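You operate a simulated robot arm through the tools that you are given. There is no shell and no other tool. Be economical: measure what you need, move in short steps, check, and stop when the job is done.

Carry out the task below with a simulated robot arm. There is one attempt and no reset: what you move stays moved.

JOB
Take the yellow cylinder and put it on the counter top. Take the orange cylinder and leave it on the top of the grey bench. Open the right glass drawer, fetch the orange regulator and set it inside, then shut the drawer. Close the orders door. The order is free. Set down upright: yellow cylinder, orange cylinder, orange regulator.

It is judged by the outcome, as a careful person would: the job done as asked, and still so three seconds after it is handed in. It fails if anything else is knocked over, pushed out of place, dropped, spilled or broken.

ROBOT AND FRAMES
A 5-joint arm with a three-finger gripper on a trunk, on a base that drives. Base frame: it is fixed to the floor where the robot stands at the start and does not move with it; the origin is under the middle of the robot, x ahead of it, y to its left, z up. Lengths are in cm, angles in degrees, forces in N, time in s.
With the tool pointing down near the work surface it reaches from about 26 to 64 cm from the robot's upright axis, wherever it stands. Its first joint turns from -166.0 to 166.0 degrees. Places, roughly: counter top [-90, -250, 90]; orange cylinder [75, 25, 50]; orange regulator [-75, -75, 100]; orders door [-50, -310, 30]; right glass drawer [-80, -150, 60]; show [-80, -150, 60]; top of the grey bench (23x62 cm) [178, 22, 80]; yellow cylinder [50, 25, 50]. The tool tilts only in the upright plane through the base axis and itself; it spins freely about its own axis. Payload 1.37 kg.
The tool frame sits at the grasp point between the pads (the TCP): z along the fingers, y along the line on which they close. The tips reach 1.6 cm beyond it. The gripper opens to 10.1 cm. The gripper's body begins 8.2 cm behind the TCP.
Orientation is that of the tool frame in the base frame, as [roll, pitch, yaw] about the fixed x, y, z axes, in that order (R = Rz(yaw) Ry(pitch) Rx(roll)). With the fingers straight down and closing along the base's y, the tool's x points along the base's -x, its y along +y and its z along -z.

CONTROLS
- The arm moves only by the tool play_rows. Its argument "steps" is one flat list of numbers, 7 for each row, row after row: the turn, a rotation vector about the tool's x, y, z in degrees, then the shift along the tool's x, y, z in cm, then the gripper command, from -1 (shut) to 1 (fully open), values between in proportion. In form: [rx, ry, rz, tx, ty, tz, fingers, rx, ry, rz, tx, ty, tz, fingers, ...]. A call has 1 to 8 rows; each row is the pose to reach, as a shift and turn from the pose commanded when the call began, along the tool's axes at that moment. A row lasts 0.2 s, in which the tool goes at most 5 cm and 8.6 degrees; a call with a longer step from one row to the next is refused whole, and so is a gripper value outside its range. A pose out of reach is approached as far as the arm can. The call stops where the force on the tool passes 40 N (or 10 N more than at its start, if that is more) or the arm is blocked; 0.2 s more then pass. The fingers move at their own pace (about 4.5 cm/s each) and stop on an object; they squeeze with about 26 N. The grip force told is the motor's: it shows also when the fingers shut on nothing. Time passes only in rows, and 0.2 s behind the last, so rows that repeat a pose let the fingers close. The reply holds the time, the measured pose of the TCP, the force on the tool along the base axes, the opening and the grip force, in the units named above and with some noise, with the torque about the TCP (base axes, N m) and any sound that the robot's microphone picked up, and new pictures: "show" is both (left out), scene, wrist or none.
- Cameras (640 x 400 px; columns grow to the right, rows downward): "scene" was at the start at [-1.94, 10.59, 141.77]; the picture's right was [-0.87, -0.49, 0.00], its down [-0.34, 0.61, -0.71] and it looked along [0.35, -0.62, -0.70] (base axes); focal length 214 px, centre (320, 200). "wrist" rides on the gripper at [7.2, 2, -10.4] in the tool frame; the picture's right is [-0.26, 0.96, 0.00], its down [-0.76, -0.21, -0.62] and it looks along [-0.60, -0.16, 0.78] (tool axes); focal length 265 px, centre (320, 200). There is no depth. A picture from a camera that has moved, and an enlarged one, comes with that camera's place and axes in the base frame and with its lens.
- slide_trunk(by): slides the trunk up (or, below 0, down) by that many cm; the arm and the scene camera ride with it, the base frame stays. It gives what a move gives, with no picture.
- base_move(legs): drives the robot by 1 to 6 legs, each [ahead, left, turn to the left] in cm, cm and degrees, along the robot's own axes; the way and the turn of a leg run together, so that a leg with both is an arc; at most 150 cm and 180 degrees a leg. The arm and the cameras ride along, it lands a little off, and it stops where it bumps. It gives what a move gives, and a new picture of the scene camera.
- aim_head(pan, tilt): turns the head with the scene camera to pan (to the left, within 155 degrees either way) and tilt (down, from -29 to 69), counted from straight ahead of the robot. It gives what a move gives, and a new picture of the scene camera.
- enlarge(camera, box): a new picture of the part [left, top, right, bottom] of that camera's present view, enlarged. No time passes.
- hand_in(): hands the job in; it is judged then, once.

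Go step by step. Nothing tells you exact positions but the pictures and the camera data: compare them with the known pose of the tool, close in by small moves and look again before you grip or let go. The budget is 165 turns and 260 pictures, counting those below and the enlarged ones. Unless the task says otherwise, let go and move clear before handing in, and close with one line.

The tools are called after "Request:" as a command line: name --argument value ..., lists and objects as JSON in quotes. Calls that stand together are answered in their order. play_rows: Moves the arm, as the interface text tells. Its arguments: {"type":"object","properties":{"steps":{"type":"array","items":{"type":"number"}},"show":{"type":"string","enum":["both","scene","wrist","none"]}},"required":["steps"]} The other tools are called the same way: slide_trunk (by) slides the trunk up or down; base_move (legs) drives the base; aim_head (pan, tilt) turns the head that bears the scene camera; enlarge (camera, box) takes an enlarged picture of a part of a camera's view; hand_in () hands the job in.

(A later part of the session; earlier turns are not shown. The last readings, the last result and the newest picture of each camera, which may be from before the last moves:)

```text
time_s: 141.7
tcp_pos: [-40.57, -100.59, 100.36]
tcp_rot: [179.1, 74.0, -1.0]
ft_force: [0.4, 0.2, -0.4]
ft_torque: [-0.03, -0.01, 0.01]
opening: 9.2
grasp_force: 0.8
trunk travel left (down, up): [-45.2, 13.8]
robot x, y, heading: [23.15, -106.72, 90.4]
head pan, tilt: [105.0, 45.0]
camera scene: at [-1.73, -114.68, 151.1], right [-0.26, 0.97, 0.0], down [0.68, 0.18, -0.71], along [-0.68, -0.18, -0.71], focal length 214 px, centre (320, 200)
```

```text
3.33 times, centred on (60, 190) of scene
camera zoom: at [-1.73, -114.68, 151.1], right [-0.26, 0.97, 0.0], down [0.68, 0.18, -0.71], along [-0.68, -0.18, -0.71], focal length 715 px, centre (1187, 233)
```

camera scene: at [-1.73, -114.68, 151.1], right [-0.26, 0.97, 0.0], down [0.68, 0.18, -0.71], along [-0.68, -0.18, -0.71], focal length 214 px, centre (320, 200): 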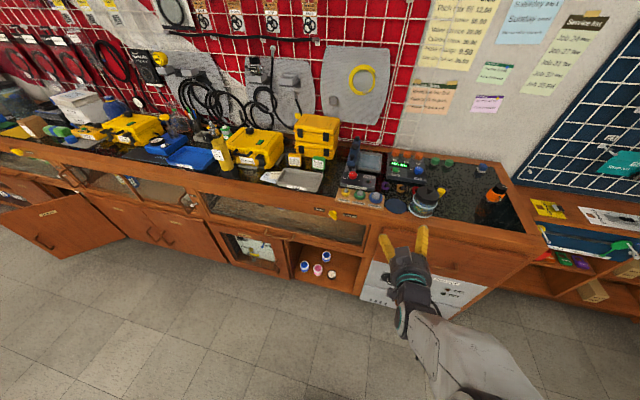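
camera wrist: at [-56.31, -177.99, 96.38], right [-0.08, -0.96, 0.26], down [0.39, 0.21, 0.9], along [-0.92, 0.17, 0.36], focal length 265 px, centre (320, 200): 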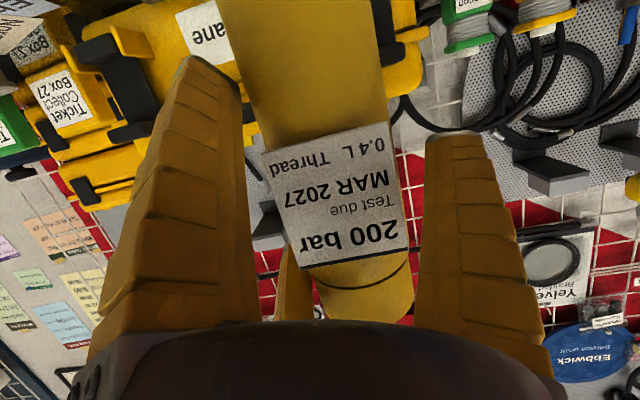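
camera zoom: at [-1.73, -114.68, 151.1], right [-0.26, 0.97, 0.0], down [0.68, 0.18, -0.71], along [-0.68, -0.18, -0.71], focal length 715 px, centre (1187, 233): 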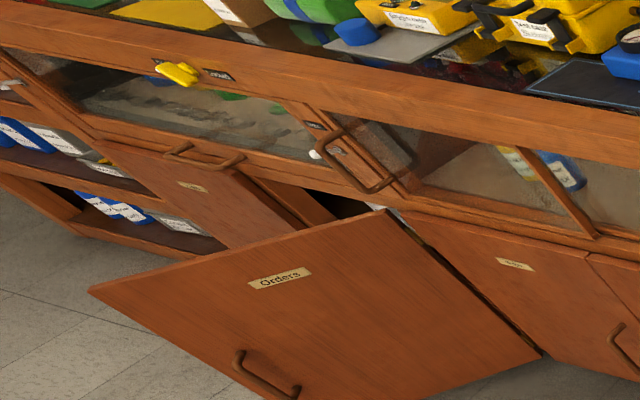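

The knob's white dot sits on the "Open" side, so the drawer should be unlocked. Its bow handle is at about x≈-60, y -144…-159, z≈60. I roll the tool 90° so the jaws close vertically on the bar, then lower.

Request:
play_rows --steps '[0, 0, 8.5, 0, 0, 0, 1, 0, 0, 17, 0, 0, 0, 1, 0, 0, 25.5, 0, 0, 0, 1, 0, 0, 34, 0, 0, 0, 1, 0, 0, 42.5, 0, 0, 0, 1, 0, 0, 51, 0, 0, 0, 1, 0, 0, 59.5, 0, 0, 0, 1, 0, 0, 68, 0, 0, 0, 1]' --show "none"

Request:
play_rows --steps '[0, 0, 8.5, 0, 0, 0, 1, 0, 0, 17, 0, 0, 0, 1, 0, 0, 22, 0, 0, 0, 1]' --show "none"

Request:
base_move --legs '[[0, -10, 0], [-51, 0, 0]]'

Request:
slide_trunk --by -37

Request:
play_rows --steps '[0, 0, 0, 0, 0, 0, 1]' --show "both"

```text
time_s: 143.5
tcp_pos: [-40.56, -100.5, 100.4]
tcp_rot: [107.2, 20.7, -83.9]
ft_force: [-0.2, -0.6, -0.7]
ft_torque: [0.0, 0.0, -0.04]
opening: 10.07
grasp_force: 0.0
trunk travel left (down, up): [-45.2, 13.8]
robot x, y, heading: [23.83, -106.84, 90.2]
head pan, tilt: [105.0, 45.0]
```

```text
time_s: 144.3
tcp_pos: [-40.66, -100.65, 100.33]
tcp_rot: [106.0, -0.5, -90.3]
ft_force: [0.8, 1.0, -0.4]
ft_torque: [0.01, -0.02, 0.0]
opening: 10.06
grasp_force: 0.0
trunk travel left (down, up): [-45.2, 13.8]
robot x, y, heading: [24.21, -106.72, 90.1]
head pan, tilt: [105.0, 45.0]
```

```text
time_s: 148.0
tcp_pos: [-30.8, -151.0, 100.32]
tcp_rot: [106.0, -0.2, -90.6]
ft_force: [-0.5, -0.3, -0.3]
ft_torque: [-0.02, 0.02, -0.04]
opening: 10.06
grasp_force: 0.2
trunk travel left (down, up): [-45.2, 13.8]
robot x, y, heading: [34.01, -157.57, 89.8]
head pan, tilt: [105.0, 45.0]
camera scene: at [8.11, -165.33, 151.09], right [-0.26, 0.97, 0.0], down [0.68, 0.18, -0.71], along [-0.68, -0.18, -0.71], focal length 214 px, centre (320, 200)
```

scene: 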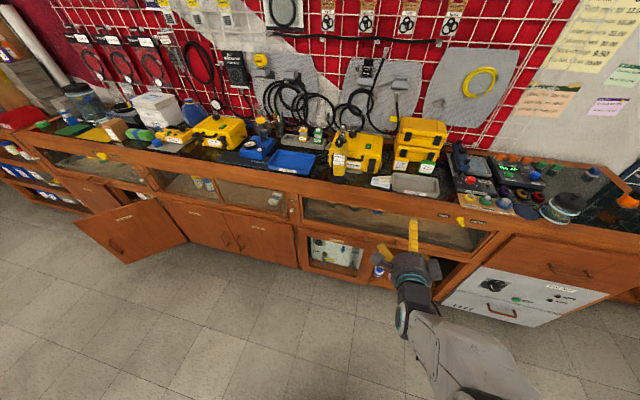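

```text
time_s: 151.6
tcp_pos: [-30.86, -150.99, 63.34]
tcp_rot: [106.0, -0.2, -90.6]
ft_force: [0.4, -0.4, -0.1]
ft_torque: [-0.01, 0.0, 0.01]
opening: 10.07
grasp_force: 0.2
trunk travel left (down, up): [-8.2, 50.8]
robot x, y, heading: [33.61, -157.35, 89.9]
head pan, tilt: [105.0, 45.0]
```

```text
time_s: 152.0
tcp_pos: [-30.77, -151.07, 63.33]
tcp_rot: [105.9, -0.2, -90.5]
ft_force: [0.0, 0.3, 0.1]
ft_torque: [-0.02, -0.03, -0.01]
opening: 10.04
grasp_force: 0.0
trunk travel left (down, up): [-8.2, 50.8]
robot x, y, heading: [33.34, -157.37, 89.8]
head pan, tilt: [105.0, 45.0]
camera scene: at [8.12, -165.29, 114.1], right [-0.26, 0.97, 0.0], down [0.68, 0.18, -0.71], along [-0.68, -0.18, -0.71], focal length 214 px, centre (320, 200)
camera wrist: at [-21.15, -158.2, 68.18], right [-0.26, 0.27, 0.93], down [0.66, 0.75, -0.03], along [-0.7, 0.6, -0.38], focal length 265 px, centre (320, 200)
```

scene: 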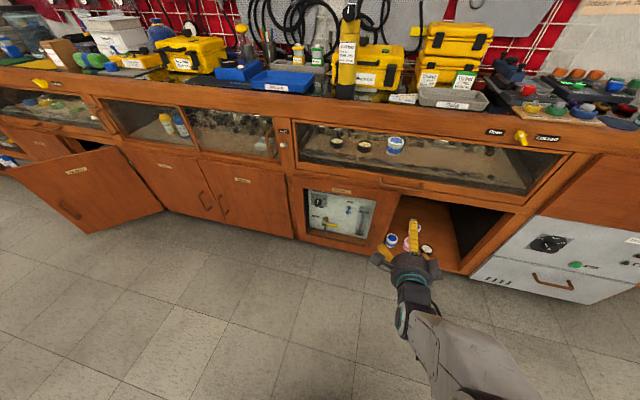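
wrist: 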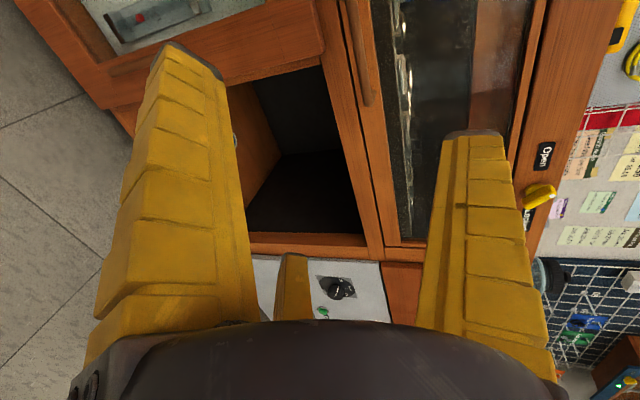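

Request:
enlarge --camera "scene" --box '[360, 150, 480, 225]'

Request:
enlarge --camera "wrist" --box '[300, 0, 440, 130]'

```text
5.33 times, centred on (420, 188) of scene
camera zoom: at [8.12, -165.29, 114.1], right [-0.26, 0.97, 0.0], down [0.68, 0.18, -0.71], along [-0.68, -0.18, -0.71], focal length 1144 px, centre (-213, 267)
```

zoom: 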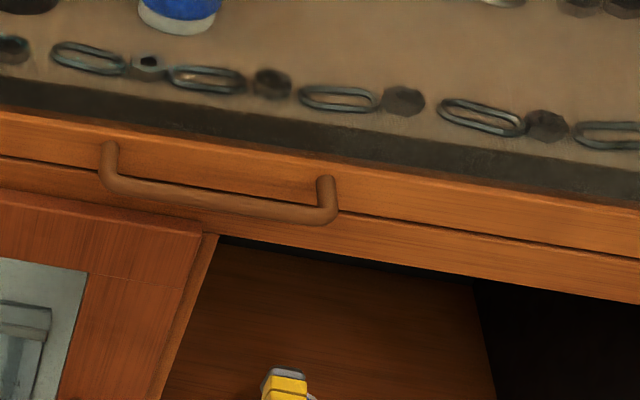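

```text
3.08 times, centred on (370, 65) of wrist
camera zoom: at [-21.15, -158.2, 68.18], right [-0.26, 0.27, 0.93], down [0.66, 0.75, -0.03], along [-0.7, 0.6, -0.38], focal length 817 px, centre (166, 615)
```

zoom: 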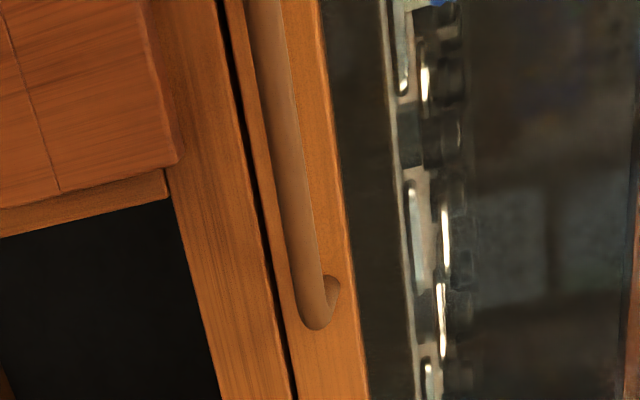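

The bar's centre is at (-57.9, -151.5, 60.8), about 4 cm in front of the drawer face. I lower to z≈60 and approach.

Request:
slide_trunk --by -3.3

Request:
base_move --legs '[[0, 19, 0]]'

Request:
play_rows --steps '[0, 0, 0, 0, 0, 0, 1]' --show "wrist"

Request:
enlarge --camera "scene" --box '[340, 100, 480, 220]'

```text
time_s: 152.8
tcp_pos: [-30.71, -150.98, 59.97]
tcp_rot: [106.0, -0.1, -90.6]
ft_force: [0.4, 0.6, 0.3]
ft_torque: [-0.03, 0.01, 0.02]
opening: 10.06
grasp_force: 0.0
trunk travel left (down, up): [-4.9, 54.1]
robot x, y, heading: [33.63, -157.8, 89.9]
head pan, tilt: [105.0, 45.0]
```

```text
time_s: 154.3
tcp_pos: [-49.61, -150.68, 60.04]
tcp_rot: [106.0, -0.2, -90.5]
ft_force: [0.7, -0.5, -0.1]
ft_torque: [-0.02, 0.0, 0.0]
opening: 10.05
grasp_force: 0.0
trunk travel left (down, up): [-4.9, 54.1]
robot x, y, heading: [14.67, -157.47, 89.9]
head pan, tilt: [105.0, 45.0]
camera scene: at [-10.77, -165.14, 110.8], right [-0.25, 0.97, 0.0], down [0.68, 0.18, -0.71], along [-0.68, -0.18, -0.71], focal length 214 px, centre (320, 200)
```

scene: 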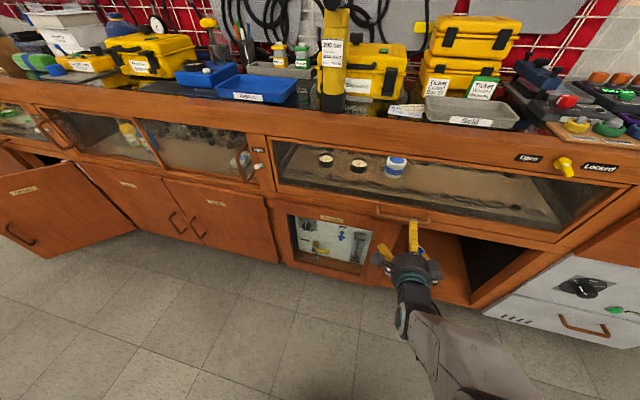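

```text
time_s: 154.7
tcp_pos: [-49.51, -150.64, 60.01]
tcp_rot: [105.9, -0.2, -90.5]
ft_force: [-0.2, 1.0, 0.0]
ft_torque: [0.0, -0.01, 0.01]
opening: 10.09
grasp_force: 0.1
trunk travel left (down, up): [-4.9, 54.1]
robot x, y, heading: [14.62, -157.16, 89.8]
head pan, tilt: [105.0, 45.0]
camera wrist: at [-40.02, -157.97, 64.89], right [-0.26, 0.27, 0.93], down [0.66, 0.75, -0.03], along [-0.7, 0.6, -0.38], focal length 265 px, centre (320, 200)
```

wrist: 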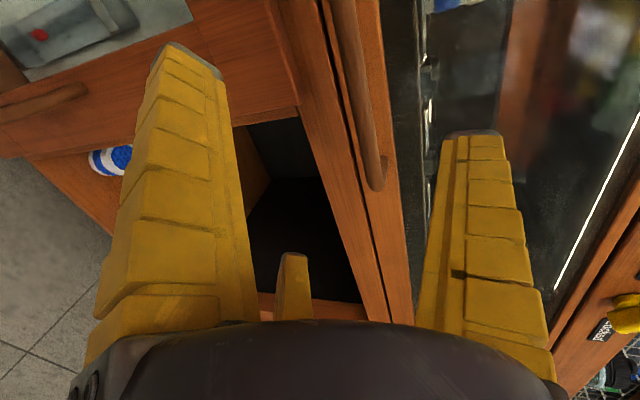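

```text
3.33 times, centred on (410, 160) of scene
camera zoom: at [-10.78, -165.14, 110.79], right [-0.25, 0.97, 0.0], down [0.68, 0.18, -0.71], along [-0.68, -0.18, -0.71], focal length 715 px, centre (20, 333)
```

zoom: 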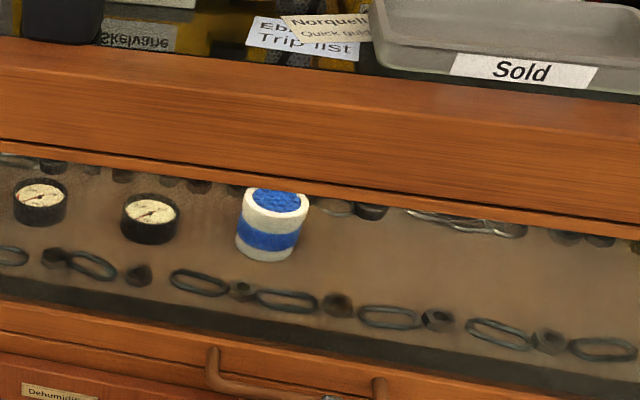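

Geometry agrees. I advance the remaining 7 cm with the base and check force.

Request:
base_move --legs '[[0, 7.2, 0]]'

Request:
play_rows --steps '[0, 0, 0, 0, 0, 0, 1]' --show "wrist"

```text
time_s: 155.8
tcp_pos: [-56.89, -150.76, 59.93]
tcp_rot: [106.0, -0.3, -90.6]
ft_force: [-0.2, 0.1, 0.2]
ft_torque: [0.0, 0.0, 0.01]
opening: 10.03
grasp_force: 0.1
trunk travel left (down, up): [-4.9, 54.1]
robot x, y, heading: [7.04, -157.27, 90.0]
head pan, tilt: [105.0, 45.0]
camera scene: at [-18.04, -165.09, 110.8], right [-0.25, 0.97, 0.0], down [0.68, 0.18, -0.71], along [-0.68, -0.18, -0.71], focal length 214 px, centre (320, 200)
```

scene: 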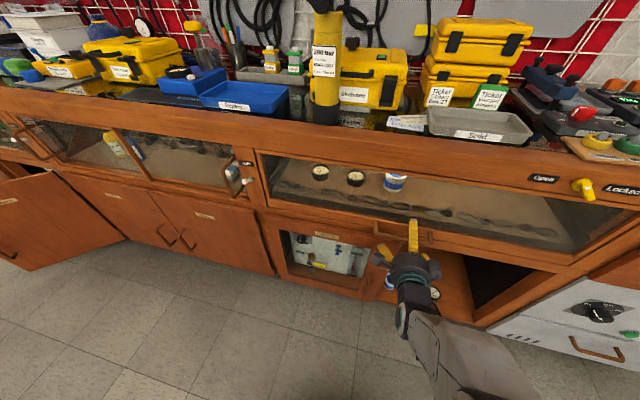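

```text
time_s: 156.2
tcp_pos: [-56.86, -150.63, 60.04]
tcp_rot: [106.1, -0.2, -90.6]
ft_force: [1.3, -0.5, 0.1]
ft_torque: [0.01, 0.01, 0.02]
opening: 10.07
grasp_force: 0.1
trunk travel left (down, up): [-4.9, 54.1]
robot x, y, heading: [7.53, -157.25, 89.6]
head pan, tilt: [105.0, 45.0]
camera wrist: at [-47.29, -157.9, 64.89], right [-0.26, 0.27, 0.93], down [0.66, 0.75, -0.03], along [-0.7, 0.6, -0.38], focal length 265 px, centre (320, 200)
```

wrist: 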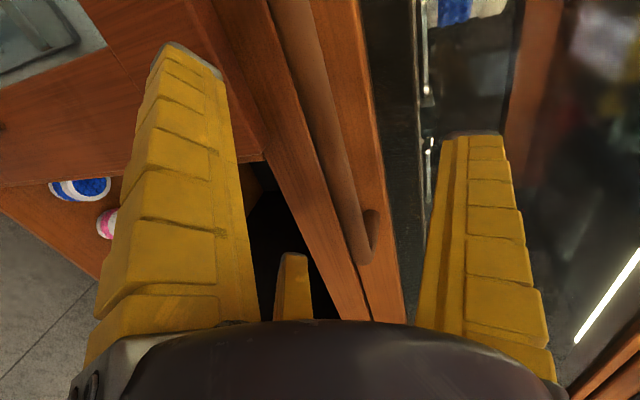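

The bar lies between the jaws. Close on it.

Request:
play_rows --steps '[0, 0, 0, 0, 0, 0, 0.5, 0, 0, 0, 0, 0, 0, 0, 0, 0, 0, 0, 0, 0, -0.5, 0, 0, 0, 0, 0, 0, -1, 0, 0, 0, 0, 0, 0, -1, 0, 0, 0, 0, 0, 0, -1]' --show "wrist"

```text
time_s: 157.6
tcp_pos: [-56.94, -150.69, 60.54]
tcp_rot: [105.4, -0.3, -90.6]
ft_force: [-5.6, 0.6, 12.1]
ft_torque: [0.1, 0.01, -0.04]
opening: 1.68
grasp_force: 21.7
trunk travel left (down, up): [-4.9, 54.1]
robot x, y, heading: [7.31, -156.92, 90.2]
head pan, tilt: [105.0, 45.0]
camera wrist: at [-47.35, -157.91, 65.24], right [-0.25, 0.27, 0.93], down [0.66, 0.75, -0.04], along [-0.71, 0.61, -0.37], focal length 265 px, centre (320, 200)
```

wrist: 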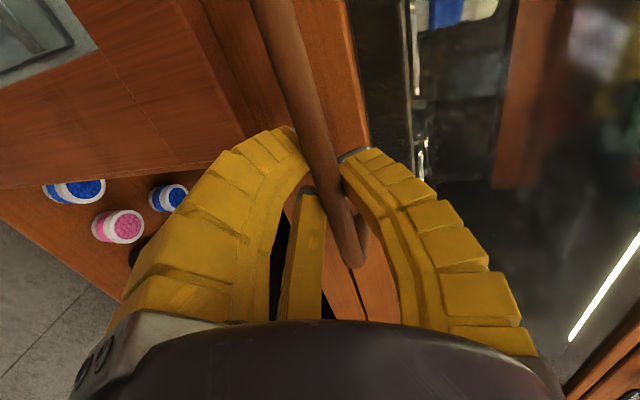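

Gripped on the bar (opening 1.7 cm). I pull gently 4 cm first.

Request:
base_move --legs '[[0, -4, 0]]'

Request:
enlarge --camera "scene" --box '[240, 120, 640, 340]'

```text
time_s: 158.4
tcp_pos: [-52.69, -150.71, 59.58]
tcp_rot: [106.6, -0.3, -90.6]
ft_force: [2.6, 0.3, -1.4]
ft_torque: [0.0, -0.04, -0.02]
opening: 0.0
grasp_force: 27.8
trunk travel left (down, up): [-4.9, 54.1]
robot x, y, heading: [11.08, -157.4, 89.7]
head pan, tilt: [105.0, 45.0]
camera scene: at [-13.96, -165.11, 110.77], right [-0.25, 0.97, 0.0], down [0.68, 0.18, -0.71], along [-0.68, -0.18, -0.71], focal length 214 px, centre (320, 200)
```

scene: 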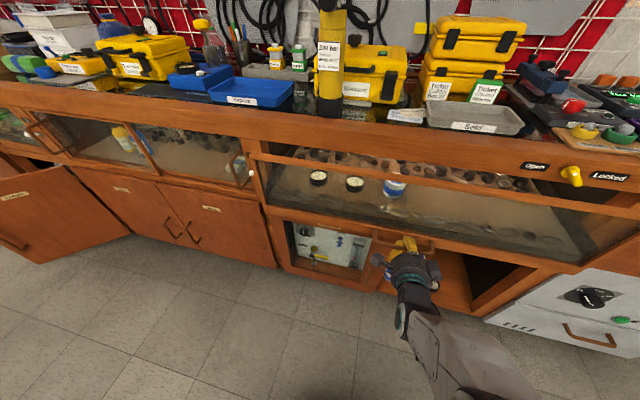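

```text
1.60 times, centred on (440, 230) of scene
camera zoom: at [-13.96, -165.11, 110.77], right [-0.25, 0.97, 0.0], down [0.68, 0.18, -0.71], along [-0.68, -0.18, -0.71], focal length 343 px, centre (128, 152)
```

zoom: 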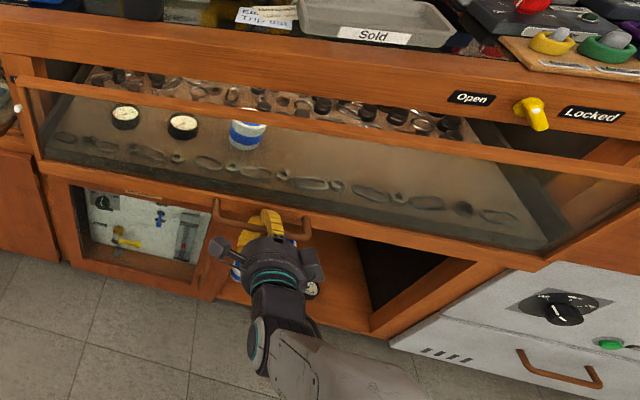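

The drawer opens freely, but the fingertips slipped off the bar. I back off a bit, open partially, and re-grip deeper.

Request:
base_move --legs '[[0, -3, 0]]'

Request:
play_rows --steps '[0, 0, 0, 0, 0, 0, 0.3, 0, 0, 0, 0, 0, 0, 0.3, 0, 0, 0, 0, 0, 0, 0.3, 0, 0, 0, 0, 0, 0, 0.3]' --show "wrist"

Request:
enlarge --camera "scene" --box '[340, 180, 480, 300]'

```text
time_s: 159.3
tcp_pos: [-49.63, -150.8, 59.7]
tcp_rot: [106.5, -0.2, -90.7]
ft_force: [0.4, -0.4, -0.2]
ft_torque: [-0.07, 0.01, -0.01]
opening: 0.0
grasp_force: 28.5
trunk travel left (down, up): [-4.9, 54.1]
robot x, y, heading: [14.32, -157.66, 89.4]
head pan, tilt: [105.0, 45.0]
camera scene: at [-10.95, -165.13, 110.79], right [-0.25, 0.97, 0.0], down [0.68, 0.18, -0.71], along [-0.68, -0.18, -0.71], focal length 214 px, centre (320, 200)
```

scene: 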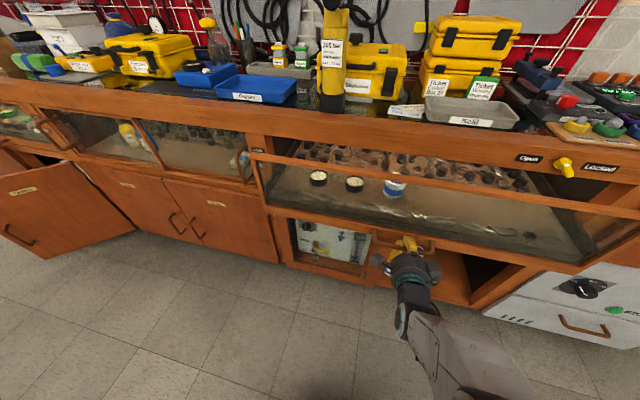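

```text
time_s: 160.3
tcp_pos: [-49.69, -150.66, 59.73]
tcp_rot: [106.5, -0.2, -90.7]
ft_force: [0.5, 0.2, -0.8]
ft_torque: [-0.01, -0.02, 0.03]
opening: 6.89
grasp_force: 2.4
trunk travel left (down, up): [-4.9, 54.1]
robot x, y, heading: [14.28, -157.6, 89.5]
head pan, tilt: [105.0, 45.0]
camera wrist: at [-40.12, -157.95, 64.65], right [-0.27, 0.27, 0.92], down [0.66, 0.75, -0.03], along [-0.7, 0.61, -0.38], focal length 265 px, centre (320, 200)
```

wrist: 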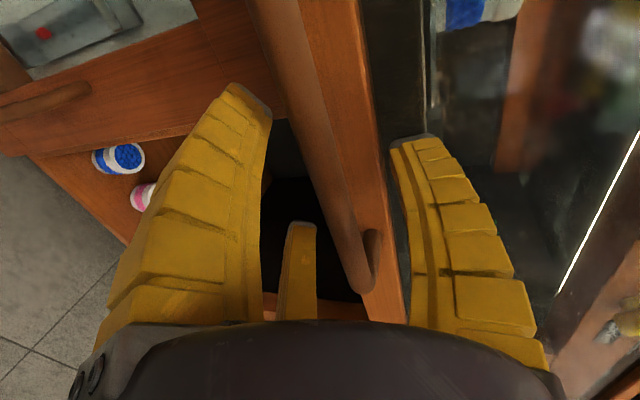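

```text
3.33 times, centred on (410, 240) of scene
camera zoom: at [-10.95, -165.13, 110.8], right [-0.25, 0.97, 0.0], down [0.68, 0.18, -0.71], along [-0.68, -0.18, -0.71], focal length 715 px, centre (20, 67)
```

zoom: 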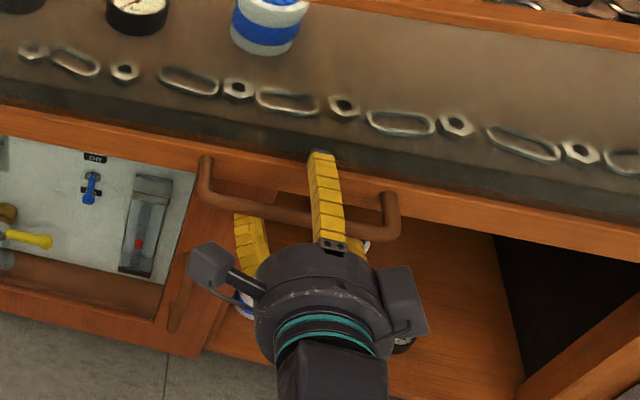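

The bar (x≈-48.5) already sits deep in the open jaws. Close and pull further.

Request:
play_rows --steps '[0, 0, 0, 0, 0, 0, -0.2, 0, 0, 0, 0, 0, 0, -0.6, 0, 0, 0, 0, 0, 0, -1, 0, 0, 0, 0, 0, 0, -1, 0, 0, 0, 0, 0, 0, -1]' --show "none"

Request:
base_move --legs '[[0, -7, 0]]'

```text
time_s: 161.5
tcp_pos: [-49.76, -150.72, 59.78]
tcp_rot: [106.3, -0.2, -90.7]
ft_force: [-2.6, 0.5, 5.1]
ft_torque: [0.02, -0.11, -0.02]
opening: 0.14
grasp_force: 21.7
trunk travel left (down, up): [-4.9, 54.1]
robot x, y, heading: [14.37, -157.67, 89.6]
head pan, tilt: [105.0, 45.0]
```

```text
time_s: 162.5
tcp_pos: [-42.62, -150.7, 59.68]
tcp_rot: [106.6, -0.1, -90.6]
ft_force: [0.1, 0.0, -0.9]
ft_torque: [0.02, 0.02, -0.01]
opening: 0.0
grasp_force: 26.3
trunk travel left (down, up): [-4.9, 54.1]
robot x, y, heading: [21.09, -157.38, 89.5]
head pan, tilt: [105.0, 45.0]
camera scene: at [-3.99, -165.19, 110.79], right [-0.25, 0.97, 0.0], down [0.68, 0.18, -0.71], along [-0.68, -0.18, -0.71], focal length 214 px, centre (320, 200)
```

scene: 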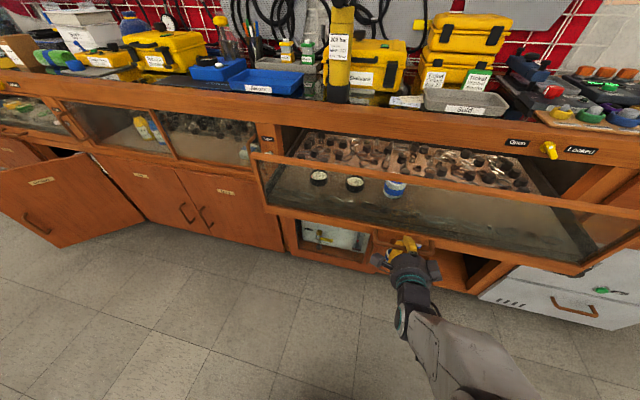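

Request:
play_rows --steps '[0, 0, 0, 0, 0, 0, 0, 0, 0, 0, 0, 0, 0, 0.3, 0, 0, 0, 0, 0, 0, 0.3, 0, 0, 0, 0, 0, 0, 0.3]' --show "wrist"

Request:
enlarge --camera "scene" --box '[240, 110, 640, 300]'

```text
time_s: 163.5
tcp_pos: [-42.84, -150.88, 59.73]
tcp_rot: [106.5, -0.2, -90.6]
ft_force: [0.5, 0.2, -0.5]
ft_torque: [-0.02, 0.04, 0.0]
opening: 6.86
grasp_force: 1.7
trunk travel left (down, up): [-4.9, 54.1]
robot x, y, heading: [21.76, -157.39, 89.7]
head pan, tilt: [105.0, 45.0]
camera wrist: at [-33.15, -158.03, 64.58], right [-0.27, 0.27, 0.92], down [0.66, 0.75, -0.02], along [-0.7, 0.6, -0.38], focal length 265 px, centre (320, 200)
```

wrist: 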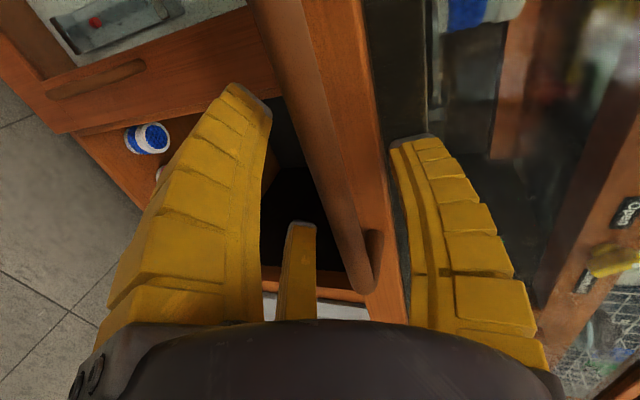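

```text
1.60 times, centred on (440, 205) of scene
camera zoom: at [-3.99, -165.19, 110.8], right [-0.25, 0.97, 0.0], down [0.68, 0.18, -0.71], along [-0.68, -0.18, -0.71], focal length 343 px, centre (128, 192)
```

zoom: 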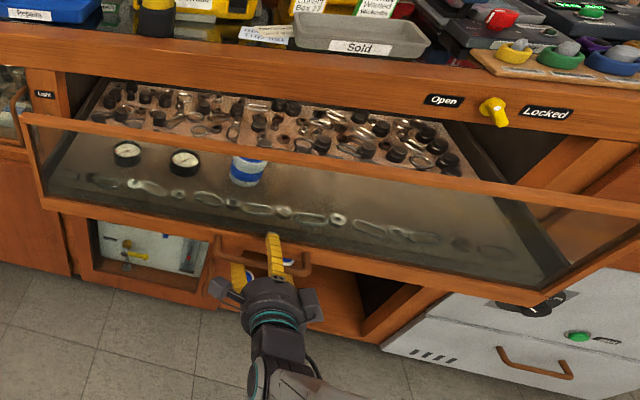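

The drawer follows the hand: it's about 16 cm open. One more pull of 9 cm.

Request:
play_rows --steps '[0, 0, 0, 0, 0, 0, -0.2, 0, 0, 0, 0, 0, 0, -0.6, 0, 0, 0, 0, 0, 0, -1, 0, 0, 0, 0, 0, 0, -1, 0, 0, 0, 0, 0, 0, -1]' --show "none"

Request:
base_move --legs '[[0, -9, 0]]'

Request:
play_rows --steps '[0, 0, 0, 0, 0, 0, 0, 0, 0, 0, 0, 0, 0, 0.5, 0, 0, 0, 0, 0, 0, 0.6, 0, 0, 0, 0, 0, 0, 0.6]' --show "wrist"

Request:
enlarge --camera "scene" --box '[240, 90, 640, 300]'

```text
time_s: 164.7
tcp_pos: [-42.67, -150.68, 59.87]
tcp_rot: [106.4, -0.3, -90.6]
ft_force: [-1.9, 0.6, 7.2]
ft_torque: [-0.01, -0.11, 0.0]
opening: 0.16
grasp_force: 21.7
trunk travel left (down, up): [-4.9, 54.1]
robot x, y, heading: [21.48, -157.41, 89.8]
head pan, tilt: [105.0, 45.0]
```

```text
time_s: 165.8
tcp_pos: [-33.86, -150.92, 59.49]
tcp_rot: [106.9, -0.2, -90.6]
ft_force: [0.9, -0.1, -0.2]
ft_torque: [-0.01, -0.02, -0.01]
opening: 0.0
grasp_force: 25.9
trunk travel left (down, up): [-4.9, 54.1]
robot x, y, heading: [30.11, -157.51, 89.8]
head pan, tilt: [105.0, 45.0]
camera scene: at [4.8, -165.23, 110.79], right [-0.25, 0.97, 0.0], down [0.68, 0.18, -0.71], along [-0.68, -0.18, -0.71], focal length 214 px, centre (320, 200)
```

scene: 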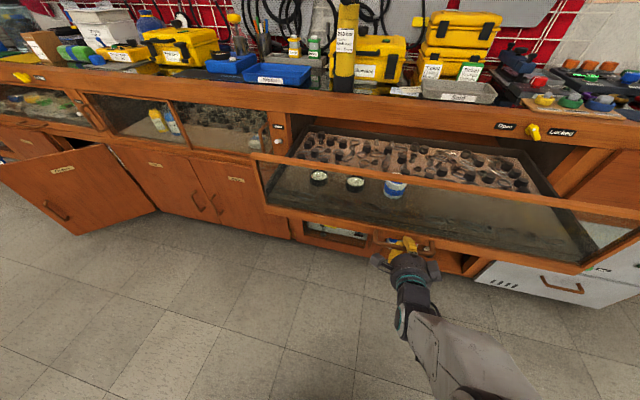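

```text
time_s: 166.8
tcp_pos: [-33.84, -150.78, 59.58]
tcp_rot: [106.7, -0.2, -90.6]
ft_force: [-0.5, 0.2, -0.4]
ft_torque: [0.01, -0.02, 0.01]
opening: 8.28
grasp_force: 1.5
trunk travel left (down, up): [-4.9, 54.1]
robot x, y, heading: [30.02, -157.2, 89.4]
head pan, tilt: [105.0, 45.0]
camera wrist: at [-24.33, -158.07, 64.51], right [-0.27, 0.27, 0.92], down [0.66, 0.75, -0.02], along [-0.7, 0.6, -0.39], focal length 265 px, centre (320, 200)
```

wrist: 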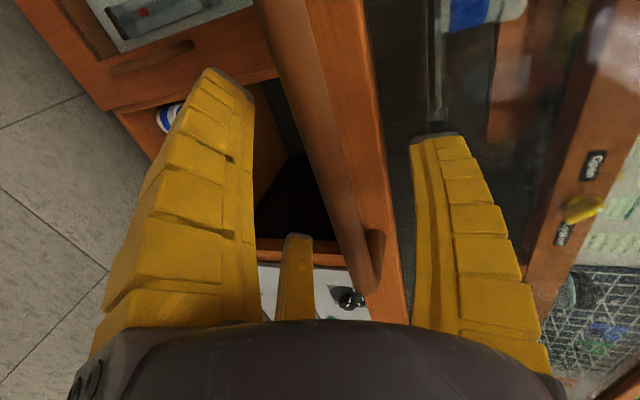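

```text
1.60 times, centred on (440, 195) of scene
camera zoom: at [4.8, -165.23, 110.8], right [-0.25, 0.97, 0.0], down [0.68, 0.18, -0.71], along [-0.68, -0.18, -0.71], focal length 343 px, centre (128, 208)
```

zoom: 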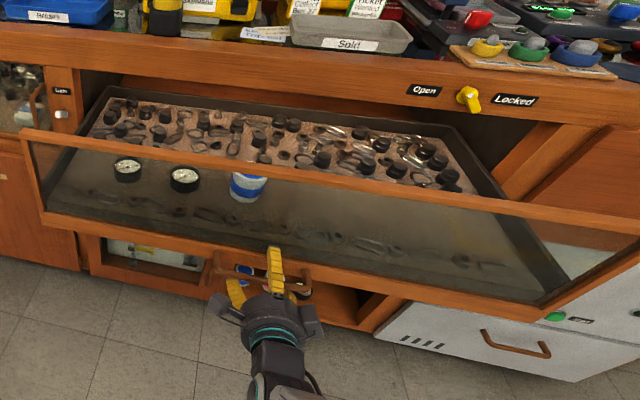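

The drawer is now about 25 cm open with free room at its right front. I withdraw from the handle, raise, and go look at the regulator.

Request:
base_move --legs '[[0, -14, 0]]'

Request:
slide_trunk --by 45

Request:
base_move --legs '[[78, 0, 0]]'

Request:
aim_head --pan 85 --tilt 35

Request:
enlarge --camera "scene" --box '[260, 130, 420, 230]'

```text
time_s: 168.1
tcp_pos: [-19.81, -150.9, 59.52]
tcp_rot: [106.7, -0.2, -90.6]
ft_force: [0.0, 0.4, 0.2]
ft_torque: [-0.03, -0.02, -0.01]
opening: 8.3
grasp_force: 1.7
trunk travel left (down, up): [-4.9, 54.1]
robot x, y, heading: [44.51, -157.33, 90.0]
head pan, tilt: [105.0, 45.0]
camera scene: at [18.92, -165.32, 110.79], right [-0.25, 0.97, 0.0], down [0.68, 0.18, -0.71], along [-0.68, -0.18, -0.71], focal length 214 px, centre (320, 200)
```

scene: 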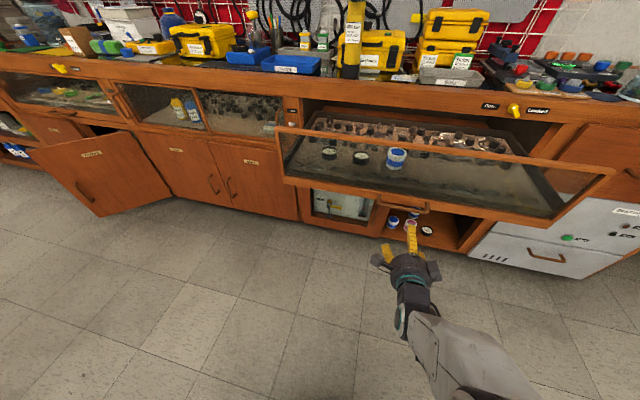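

```text
refused: 45 is not a number from -40 to 40
```

```text
time_s: 172.3
tcp_pos: [-19.28, -72.3, 59.61]
tcp_rot: [106.8, -0.2, -90.6]
ft_force: [0.0, -0.6, -0.1]
ft_torque: [-0.01, 0.0, 0.0]
opening: 8.29
grasp_force: 1.5
trunk travel left (down, up): [-4.9, 54.1]
robot x, y, heading: [44.88, -78.93, 89.4]
head pan, tilt: [105.0, 45.0]
camera scene: at [19.37, -86.66, 110.79], right [-0.25, 0.97, 0.0], down [0.68, 0.18, -0.71], along [-0.68, -0.18, -0.71], focal length 214 px, centre (320, 200)
```

scene: 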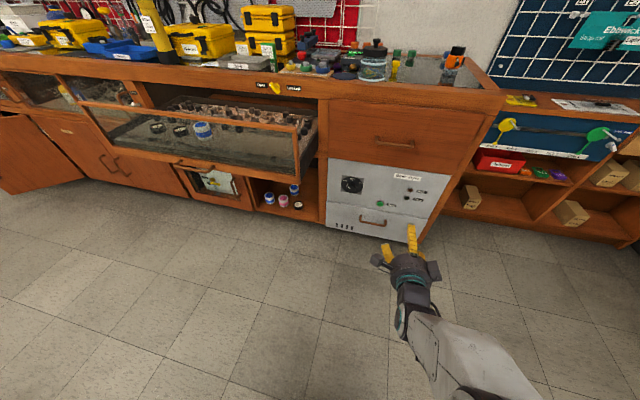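

```text
time_s: 173.2
tcp_pos: [-19.29, -72.28, 59.55]
tcp_rot: [106.8, -0.2, -90.6]
ft_force: [0.3, 0.0, 0.2]
ft_torque: [0.01, -0.01, -0.01]
opening: 8.3
grasp_force: 1.8
trunk travel left (down, up): [-4.9, 54.1]
robot x, y, heading: [45.01, -78.55, 89.8]
head pan, tilt: [85.0, 35.0]
camera scene: at [18.47, -83.79, 112.27], right [0.09, 1.0, 0.0], down [0.57, -0.05, -0.82], along [-0.82, 0.08, -0.57], focal length 214 px, centre (320, 200)
```

scene: 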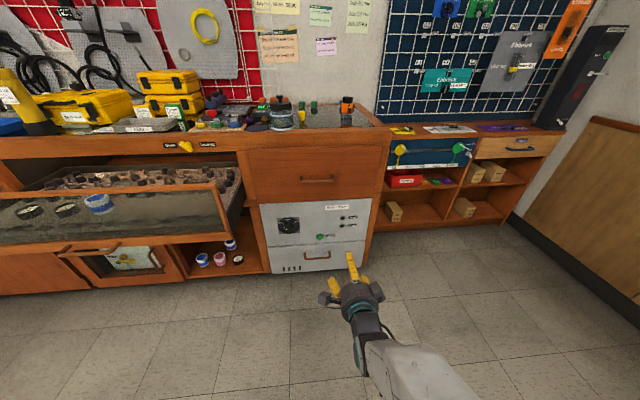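

```text
4.00 times, centred on (340, 180) of scene
camera zoom: at [18.47, -83.79, 112.27], right [0.09, 1.0, 0.0], down [0.57, -0.05, -0.82], along [-0.82, 0.08, -0.57], focal length 858 px, centre (240, 280)
```

zoom: 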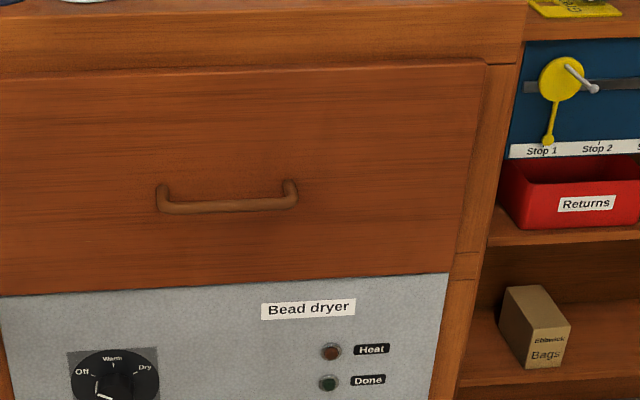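

Arrived low; nothing touched. I raise the trunk and zoom in on the regulator.

Request:
slide_trunk --by 40

Request:
aim_head --pan 80 --tilt 35

Request:
enlarge --camera "scene" --box '[240, 120, 400, 220]'

Request:
enlarge --camera "scene" --box '[310, 130, 370, 180]'

```text
time_s: 177.0
tcp_pos: [-19.33, -72.34, 99.51]
tcp_rot: [106.8, -0.1, -90.5]
ft_force: [0.0, 0.1, 0.5]
ft_torque: [0.02, 0.01, 0.01]
opening: 8.28
grasp_force: 1.7
trunk travel left (down, up): [-44.9, 14.1]
robot x, y, heading: [44.53, -78.87, 89.4]
head pan, tilt: [85.0, 35.0]
```

```text
time_s: 177.7
tcp_pos: [-19.24, -72.23, 99.47]
tcp_rot: [106.9, -0.2, -90.6]
ft_force: [-0.3, -1.1, 0.2]
ft_torque: [-0.01, -0.04, -0.01]
opening: 8.28
grasp_force: 2.1
trunk travel left (down, up): [-44.9, 14.1]
robot x, y, heading: [44.46, -79.12, 89.9]
head pan, tilt: [80.0, 35.0]
camera scene: at [18.56, -83.03, 152.28], right [0.18, 0.98, 0.0], down [0.56, -0.1, -0.82], along [-0.81, 0.15, -0.57], focal length 214 px, centre (320, 200)
```

scene: 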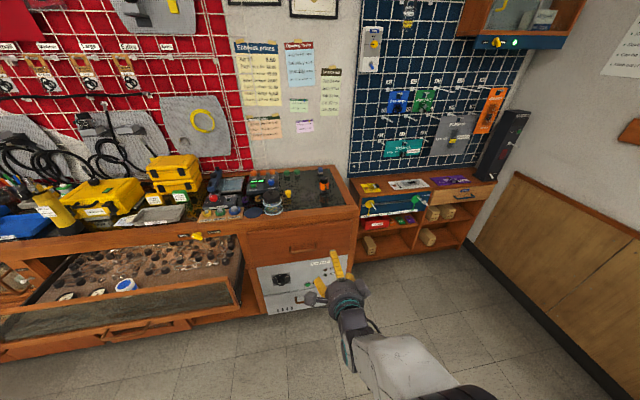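

```text
4.00 times, centred on (320, 170) of scene
camera zoom: at [18.56, -83.03, 152.28], right [0.18, 0.98, 0.0], down [0.56, -0.1, -0.82], along [-0.81, 0.15, -0.57], focal length 858 px, centre (320, 320)
```

zoom: 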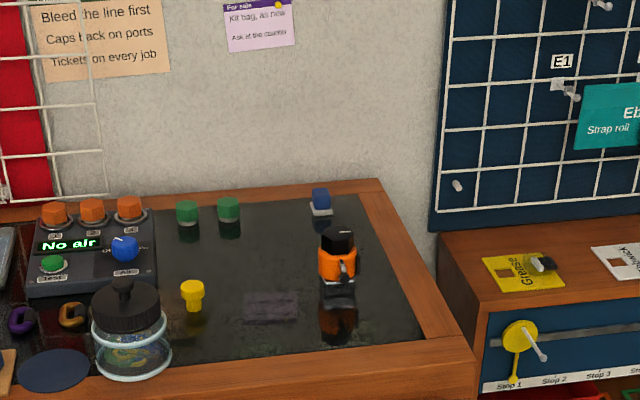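

```text
8.00 times, centred on (340, 155) of scene
camera zoom: at [18.56, -83.03, 152.28], right [0.18, 0.98, 0.0], down [0.56, -0.1, -0.82], along [-0.81, 0.15, -0.57], focal length 1716 px, centre (160, 560)
```

zoom: 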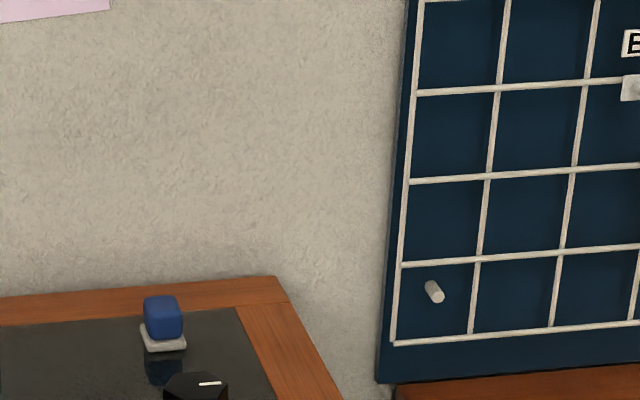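

Request:
enlarge --camera "scene" --box '[300, 168, 350, 205]'

```text
10.81 times, centred on (325, 186) of scene
camera zoom: at [18.56, -83.03, 152.28], right [0.18, 0.98, 0.0], down [0.56, -0.1, -0.82], along [-0.81, 0.15, -0.57], focal length 2319 px, centre (266, 346)
```

zoom: 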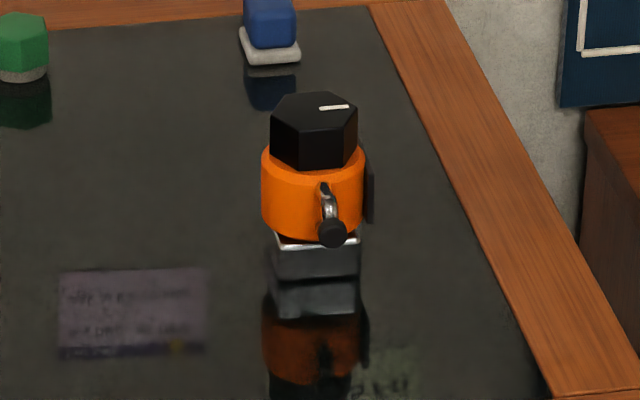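

The regulator stands at about (-74.5, -63.8), ~10 cm tall with a square foot, a lever toward +x. A top-down three-jaw grip suits it, so I turn the tool to point down while drawing the arm in.

Request:
play_rows --steps '[8.5, 0, 0, 0, -0.6, -2, 0.8, 17, 0, 0, 0, -1.2, -4, 0.9, 25.5, 0, 0, 0, -1.8, -6, 1, 34, 0, 0, 0, -2.4, -8, 1, 42.5, 0, 0, 0, -3, -10, 1, 51, 0, 0, 0, -3.6, -12, 1, 59.5, 0, 0, 0, -4.2, -14, 1, 68, 0, 0, 0, -4.6, -15.3, 1]' --show "none"

```text
time_s: 179.5
tcp_pos: [-3.44, -72.49, 99.58]
tcp_rot: [175.0, 0.0, -90.6]
ft_force: [1.1, 0.4, -0.1]
ft_torque: [-0.01, 0.01, -0.03]
opening: 10.04
grasp_force: 0.1
trunk travel left (down, up): [-44.9, 14.1]
robot x, y, heading: [44.65, -78.85, 89.4]
head pan, tilt: [80.0, 35.0]
```

Request:
play_rows --steps '[2.5, 0, 6, 0, 0, 0, 1, 5, 0, 12, 0, 0, 0, 1, 5, 0, 12, 0, 0, 0, 1]' --show "none"

Request:
slide_trunk --by 13

Request:
base_move --legs '[[8, 0, 0], [0, 40, 0]]'

Request:
play_rows --steps '[0, 0, 0, 0, 0, 0, 1]' --show "both"

```text
time_s: 180.3
tcp_pos: [-3.34, -72.41, 99.69]
tcp_rot: [179.8, 0.0, -102.6]
ft_force: [-0.6, 0.0, 0.1]
ft_torque: [-0.03, -0.01, 0.04]
opening: 10.08
grasp_force: 0.1
trunk travel left (down, up): [-44.9, 14.1]
robot x, y, heading: [44.73, -78.87, 89.7]
head pan, tilt: [80.0, 35.0]
```

```text
time_s: 181.8
tcp_pos: [-3.34, -72.45, 112.48]
tcp_rot: [179.7, -0.1, -102.6]
ft_force: [0.1, 0.1, 0.2]
ft_torque: [-0.02, -0.02, -0.04]
opening: 10.05
grasp_force: 0.0
trunk travel left (down, up): [-57.9, 1.1]
robot x, y, heading: [44.73, -78.69, 89.5]
head pan, tilt: [80.0, 35.0]
```

```text
time_s: 185.0
tcp_pos: [-43.62, -63.85, 112.46]
tcp_rot: [179.7, -0.2, -102.7]
ft_force: [-0.4, 0.0, -0.5]
ft_torque: [-0.02, 0.03, 0.0]
opening: 10.06
grasp_force: 0.0
trunk travel left (down, up): [-57.9, 1.1]
robot x, y, heading: [4.75, -70.79, 89.5]
head pan, tilt: [80.0, 35.0]
camera scene: at [-21.83, -74.48, 165.26], right [0.18, 0.98, 0.0], down [0.56, -0.1, -0.82], along [-0.81, 0.15, -0.57], focal length 214 px, centre (320, 200)
```

scene: 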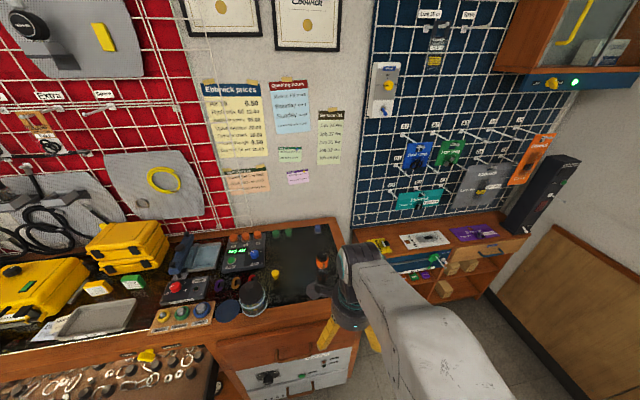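

```text
time_s: 185.4
tcp_pos: [-43.66, -63.86, 112.59]
tcp_rot: [179.6, -0.1, -102.7]
ft_force: [0.5, 0.4, 0.3]
ft_torque: [0.02, -0.04, -0.01]
opening: 10.04
grasp_force: 0.1
trunk travel left (down, up): [-57.9, 1.1]
robot x, y, heading: [4.72, -70.57, 89.6]
head pan, tilt: [80.0, 35.0]
camera scene: at [-21.77, -74.49, 165.27], right [0.18, 0.98, 0.0], down [0.56, -0.1, -0.82], along [-0.81, 0.15, -0.57], focal length 214 px, centre (320, 200)
camera wrist: at [-46.95, -70.42, 123.04], right [-0.88, 0.47, 0.0], down [0.37, 0.69, 0.62], along [0.29, 0.55, -0.79], focal length 265 px, centre (320, 200)
```

scene: 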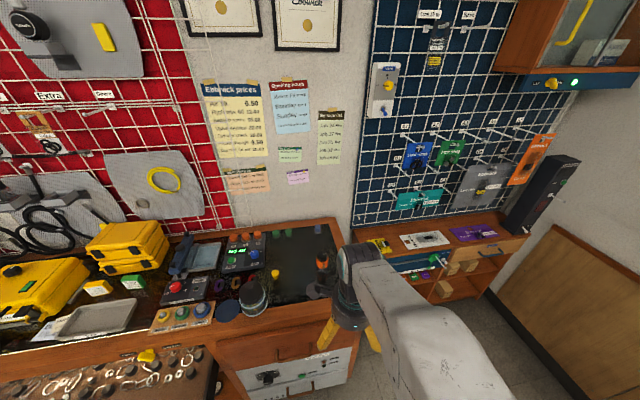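
wrist: 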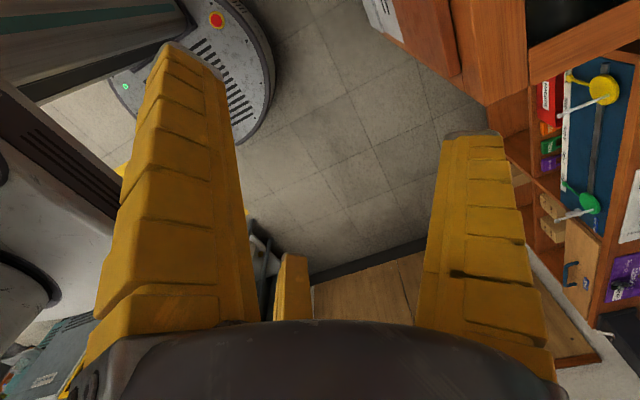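

Request:
enlarge --camera "scene" --box '[270, 220, 370, 300]'

Request:
base_move --legs '[[0, 20, 0]]'

Request:
aim_head --pan 70 --tilt 55

Request:
play_rows --steps '[0, 0, 0, 0, 0, 0, 1]' --show "wrist"

```text
5.00 times, centred on (320, 260) of scene
camera zoom: at [-21.77, -74.49, 165.27], right [0.18, 0.98, 0.0], down [0.56, -0.1, -0.82], along [-0.81, 0.15, -0.57], focal length 1072 px, centre (320, -100)
```

zoom: 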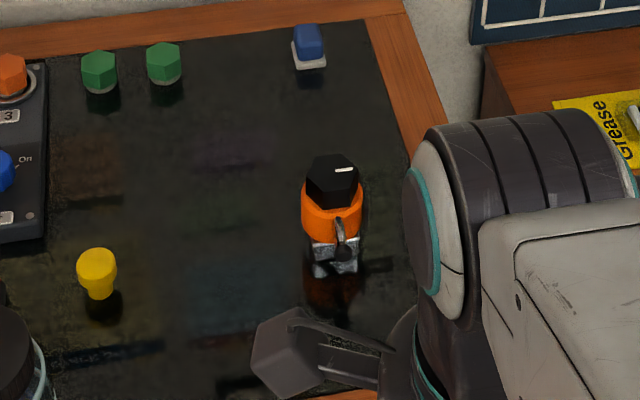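

```text
time_s: 187.0
tcp_pos: [-63.97, -63.68, 112.5]
tcp_rot: [179.8, 0.0, -102.7]
ft_force: [-0.2, -0.3, -1.2]
ft_torque: [0.0, -0.04, 0.01]
opening: 10.06
grasp_force: 0.1
trunk travel left (down, up): [-57.9, 1.1]
robot x, y, heading: [-16.15, -70.5, 89.3]
head pan, tilt: [80.0, 35.0]
camera scene: at [-42.07, -74.32, 165.25], right [0.18, 0.98, 0.0], down [0.56, -0.1, -0.82], along [-0.81, 0.15, -0.57], focal length 214 px, centre (320, 200)
```

scene: 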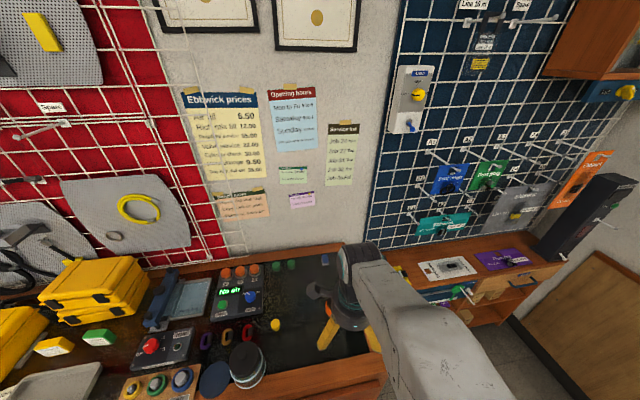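

```text
time_s: 187.9
tcp_pos: [-63.87, -63.72, 112.58]
tcp_rot: [179.8, -0.1, -102.7]
ft_force: [-0.3, -0.7, 0.5]
ft_torque: [0.06, 0.0, -0.03]
opening: 10.06
grasp_force: 0.1
trunk travel left (down, up): [-57.9, 1.1]
robot x, y, heading: [-15.73, -70.72, 89.7]
head pan, tilt: [70.0, 55.0]
camera scene: at [-40.04, -73.4, 162.46], right [0.35, 0.94, 0.0], down [0.77, -0.29, -0.57], along [-0.54, 0.2, -0.82], focal length 214 px, centre (320, 200)
```

scene: 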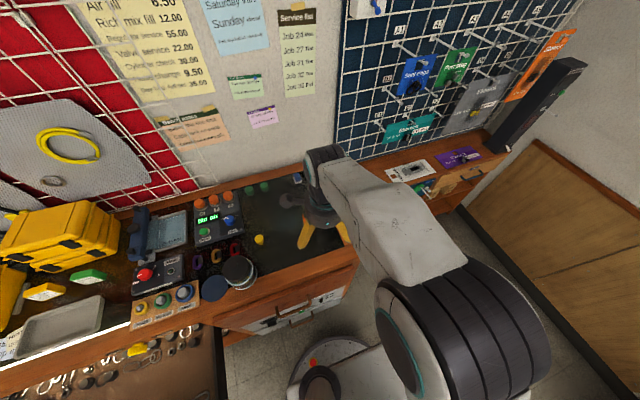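

```text
time_s: 188.3
tcp_pos: [-63.74, -63.63, 112.56]
tcp_rot: [179.6, -0.1, -102.7]
ft_force: [0.2, -0.5, -0.6]
ft_torque: [0.01, 0.01, 0.0]
opening: 10.06
grasp_force: 0.1
trunk travel left (down, up): [-57.9, 1.1]
robot x, y, heading: [-15.79, -70.11, 89.5]
head pan, tilt: [70.0, 55.0]
camera wrist: at [-67.12, -70.26, 123.05], right [-0.88, 0.47, 0.0], down [0.37, 0.69, 0.62], along [0.29, 0.55, -0.79], focal length 265 px, centre (320, 200)
```

wrist: 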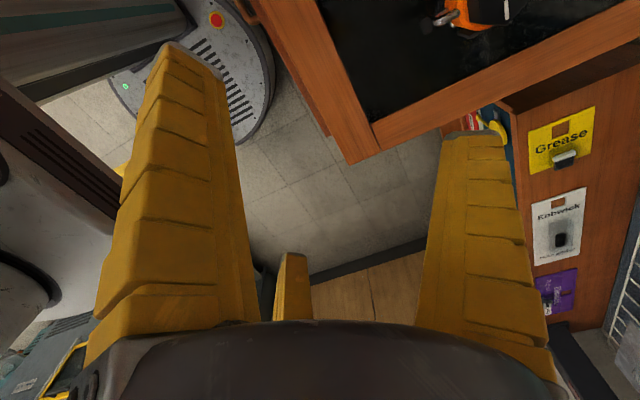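

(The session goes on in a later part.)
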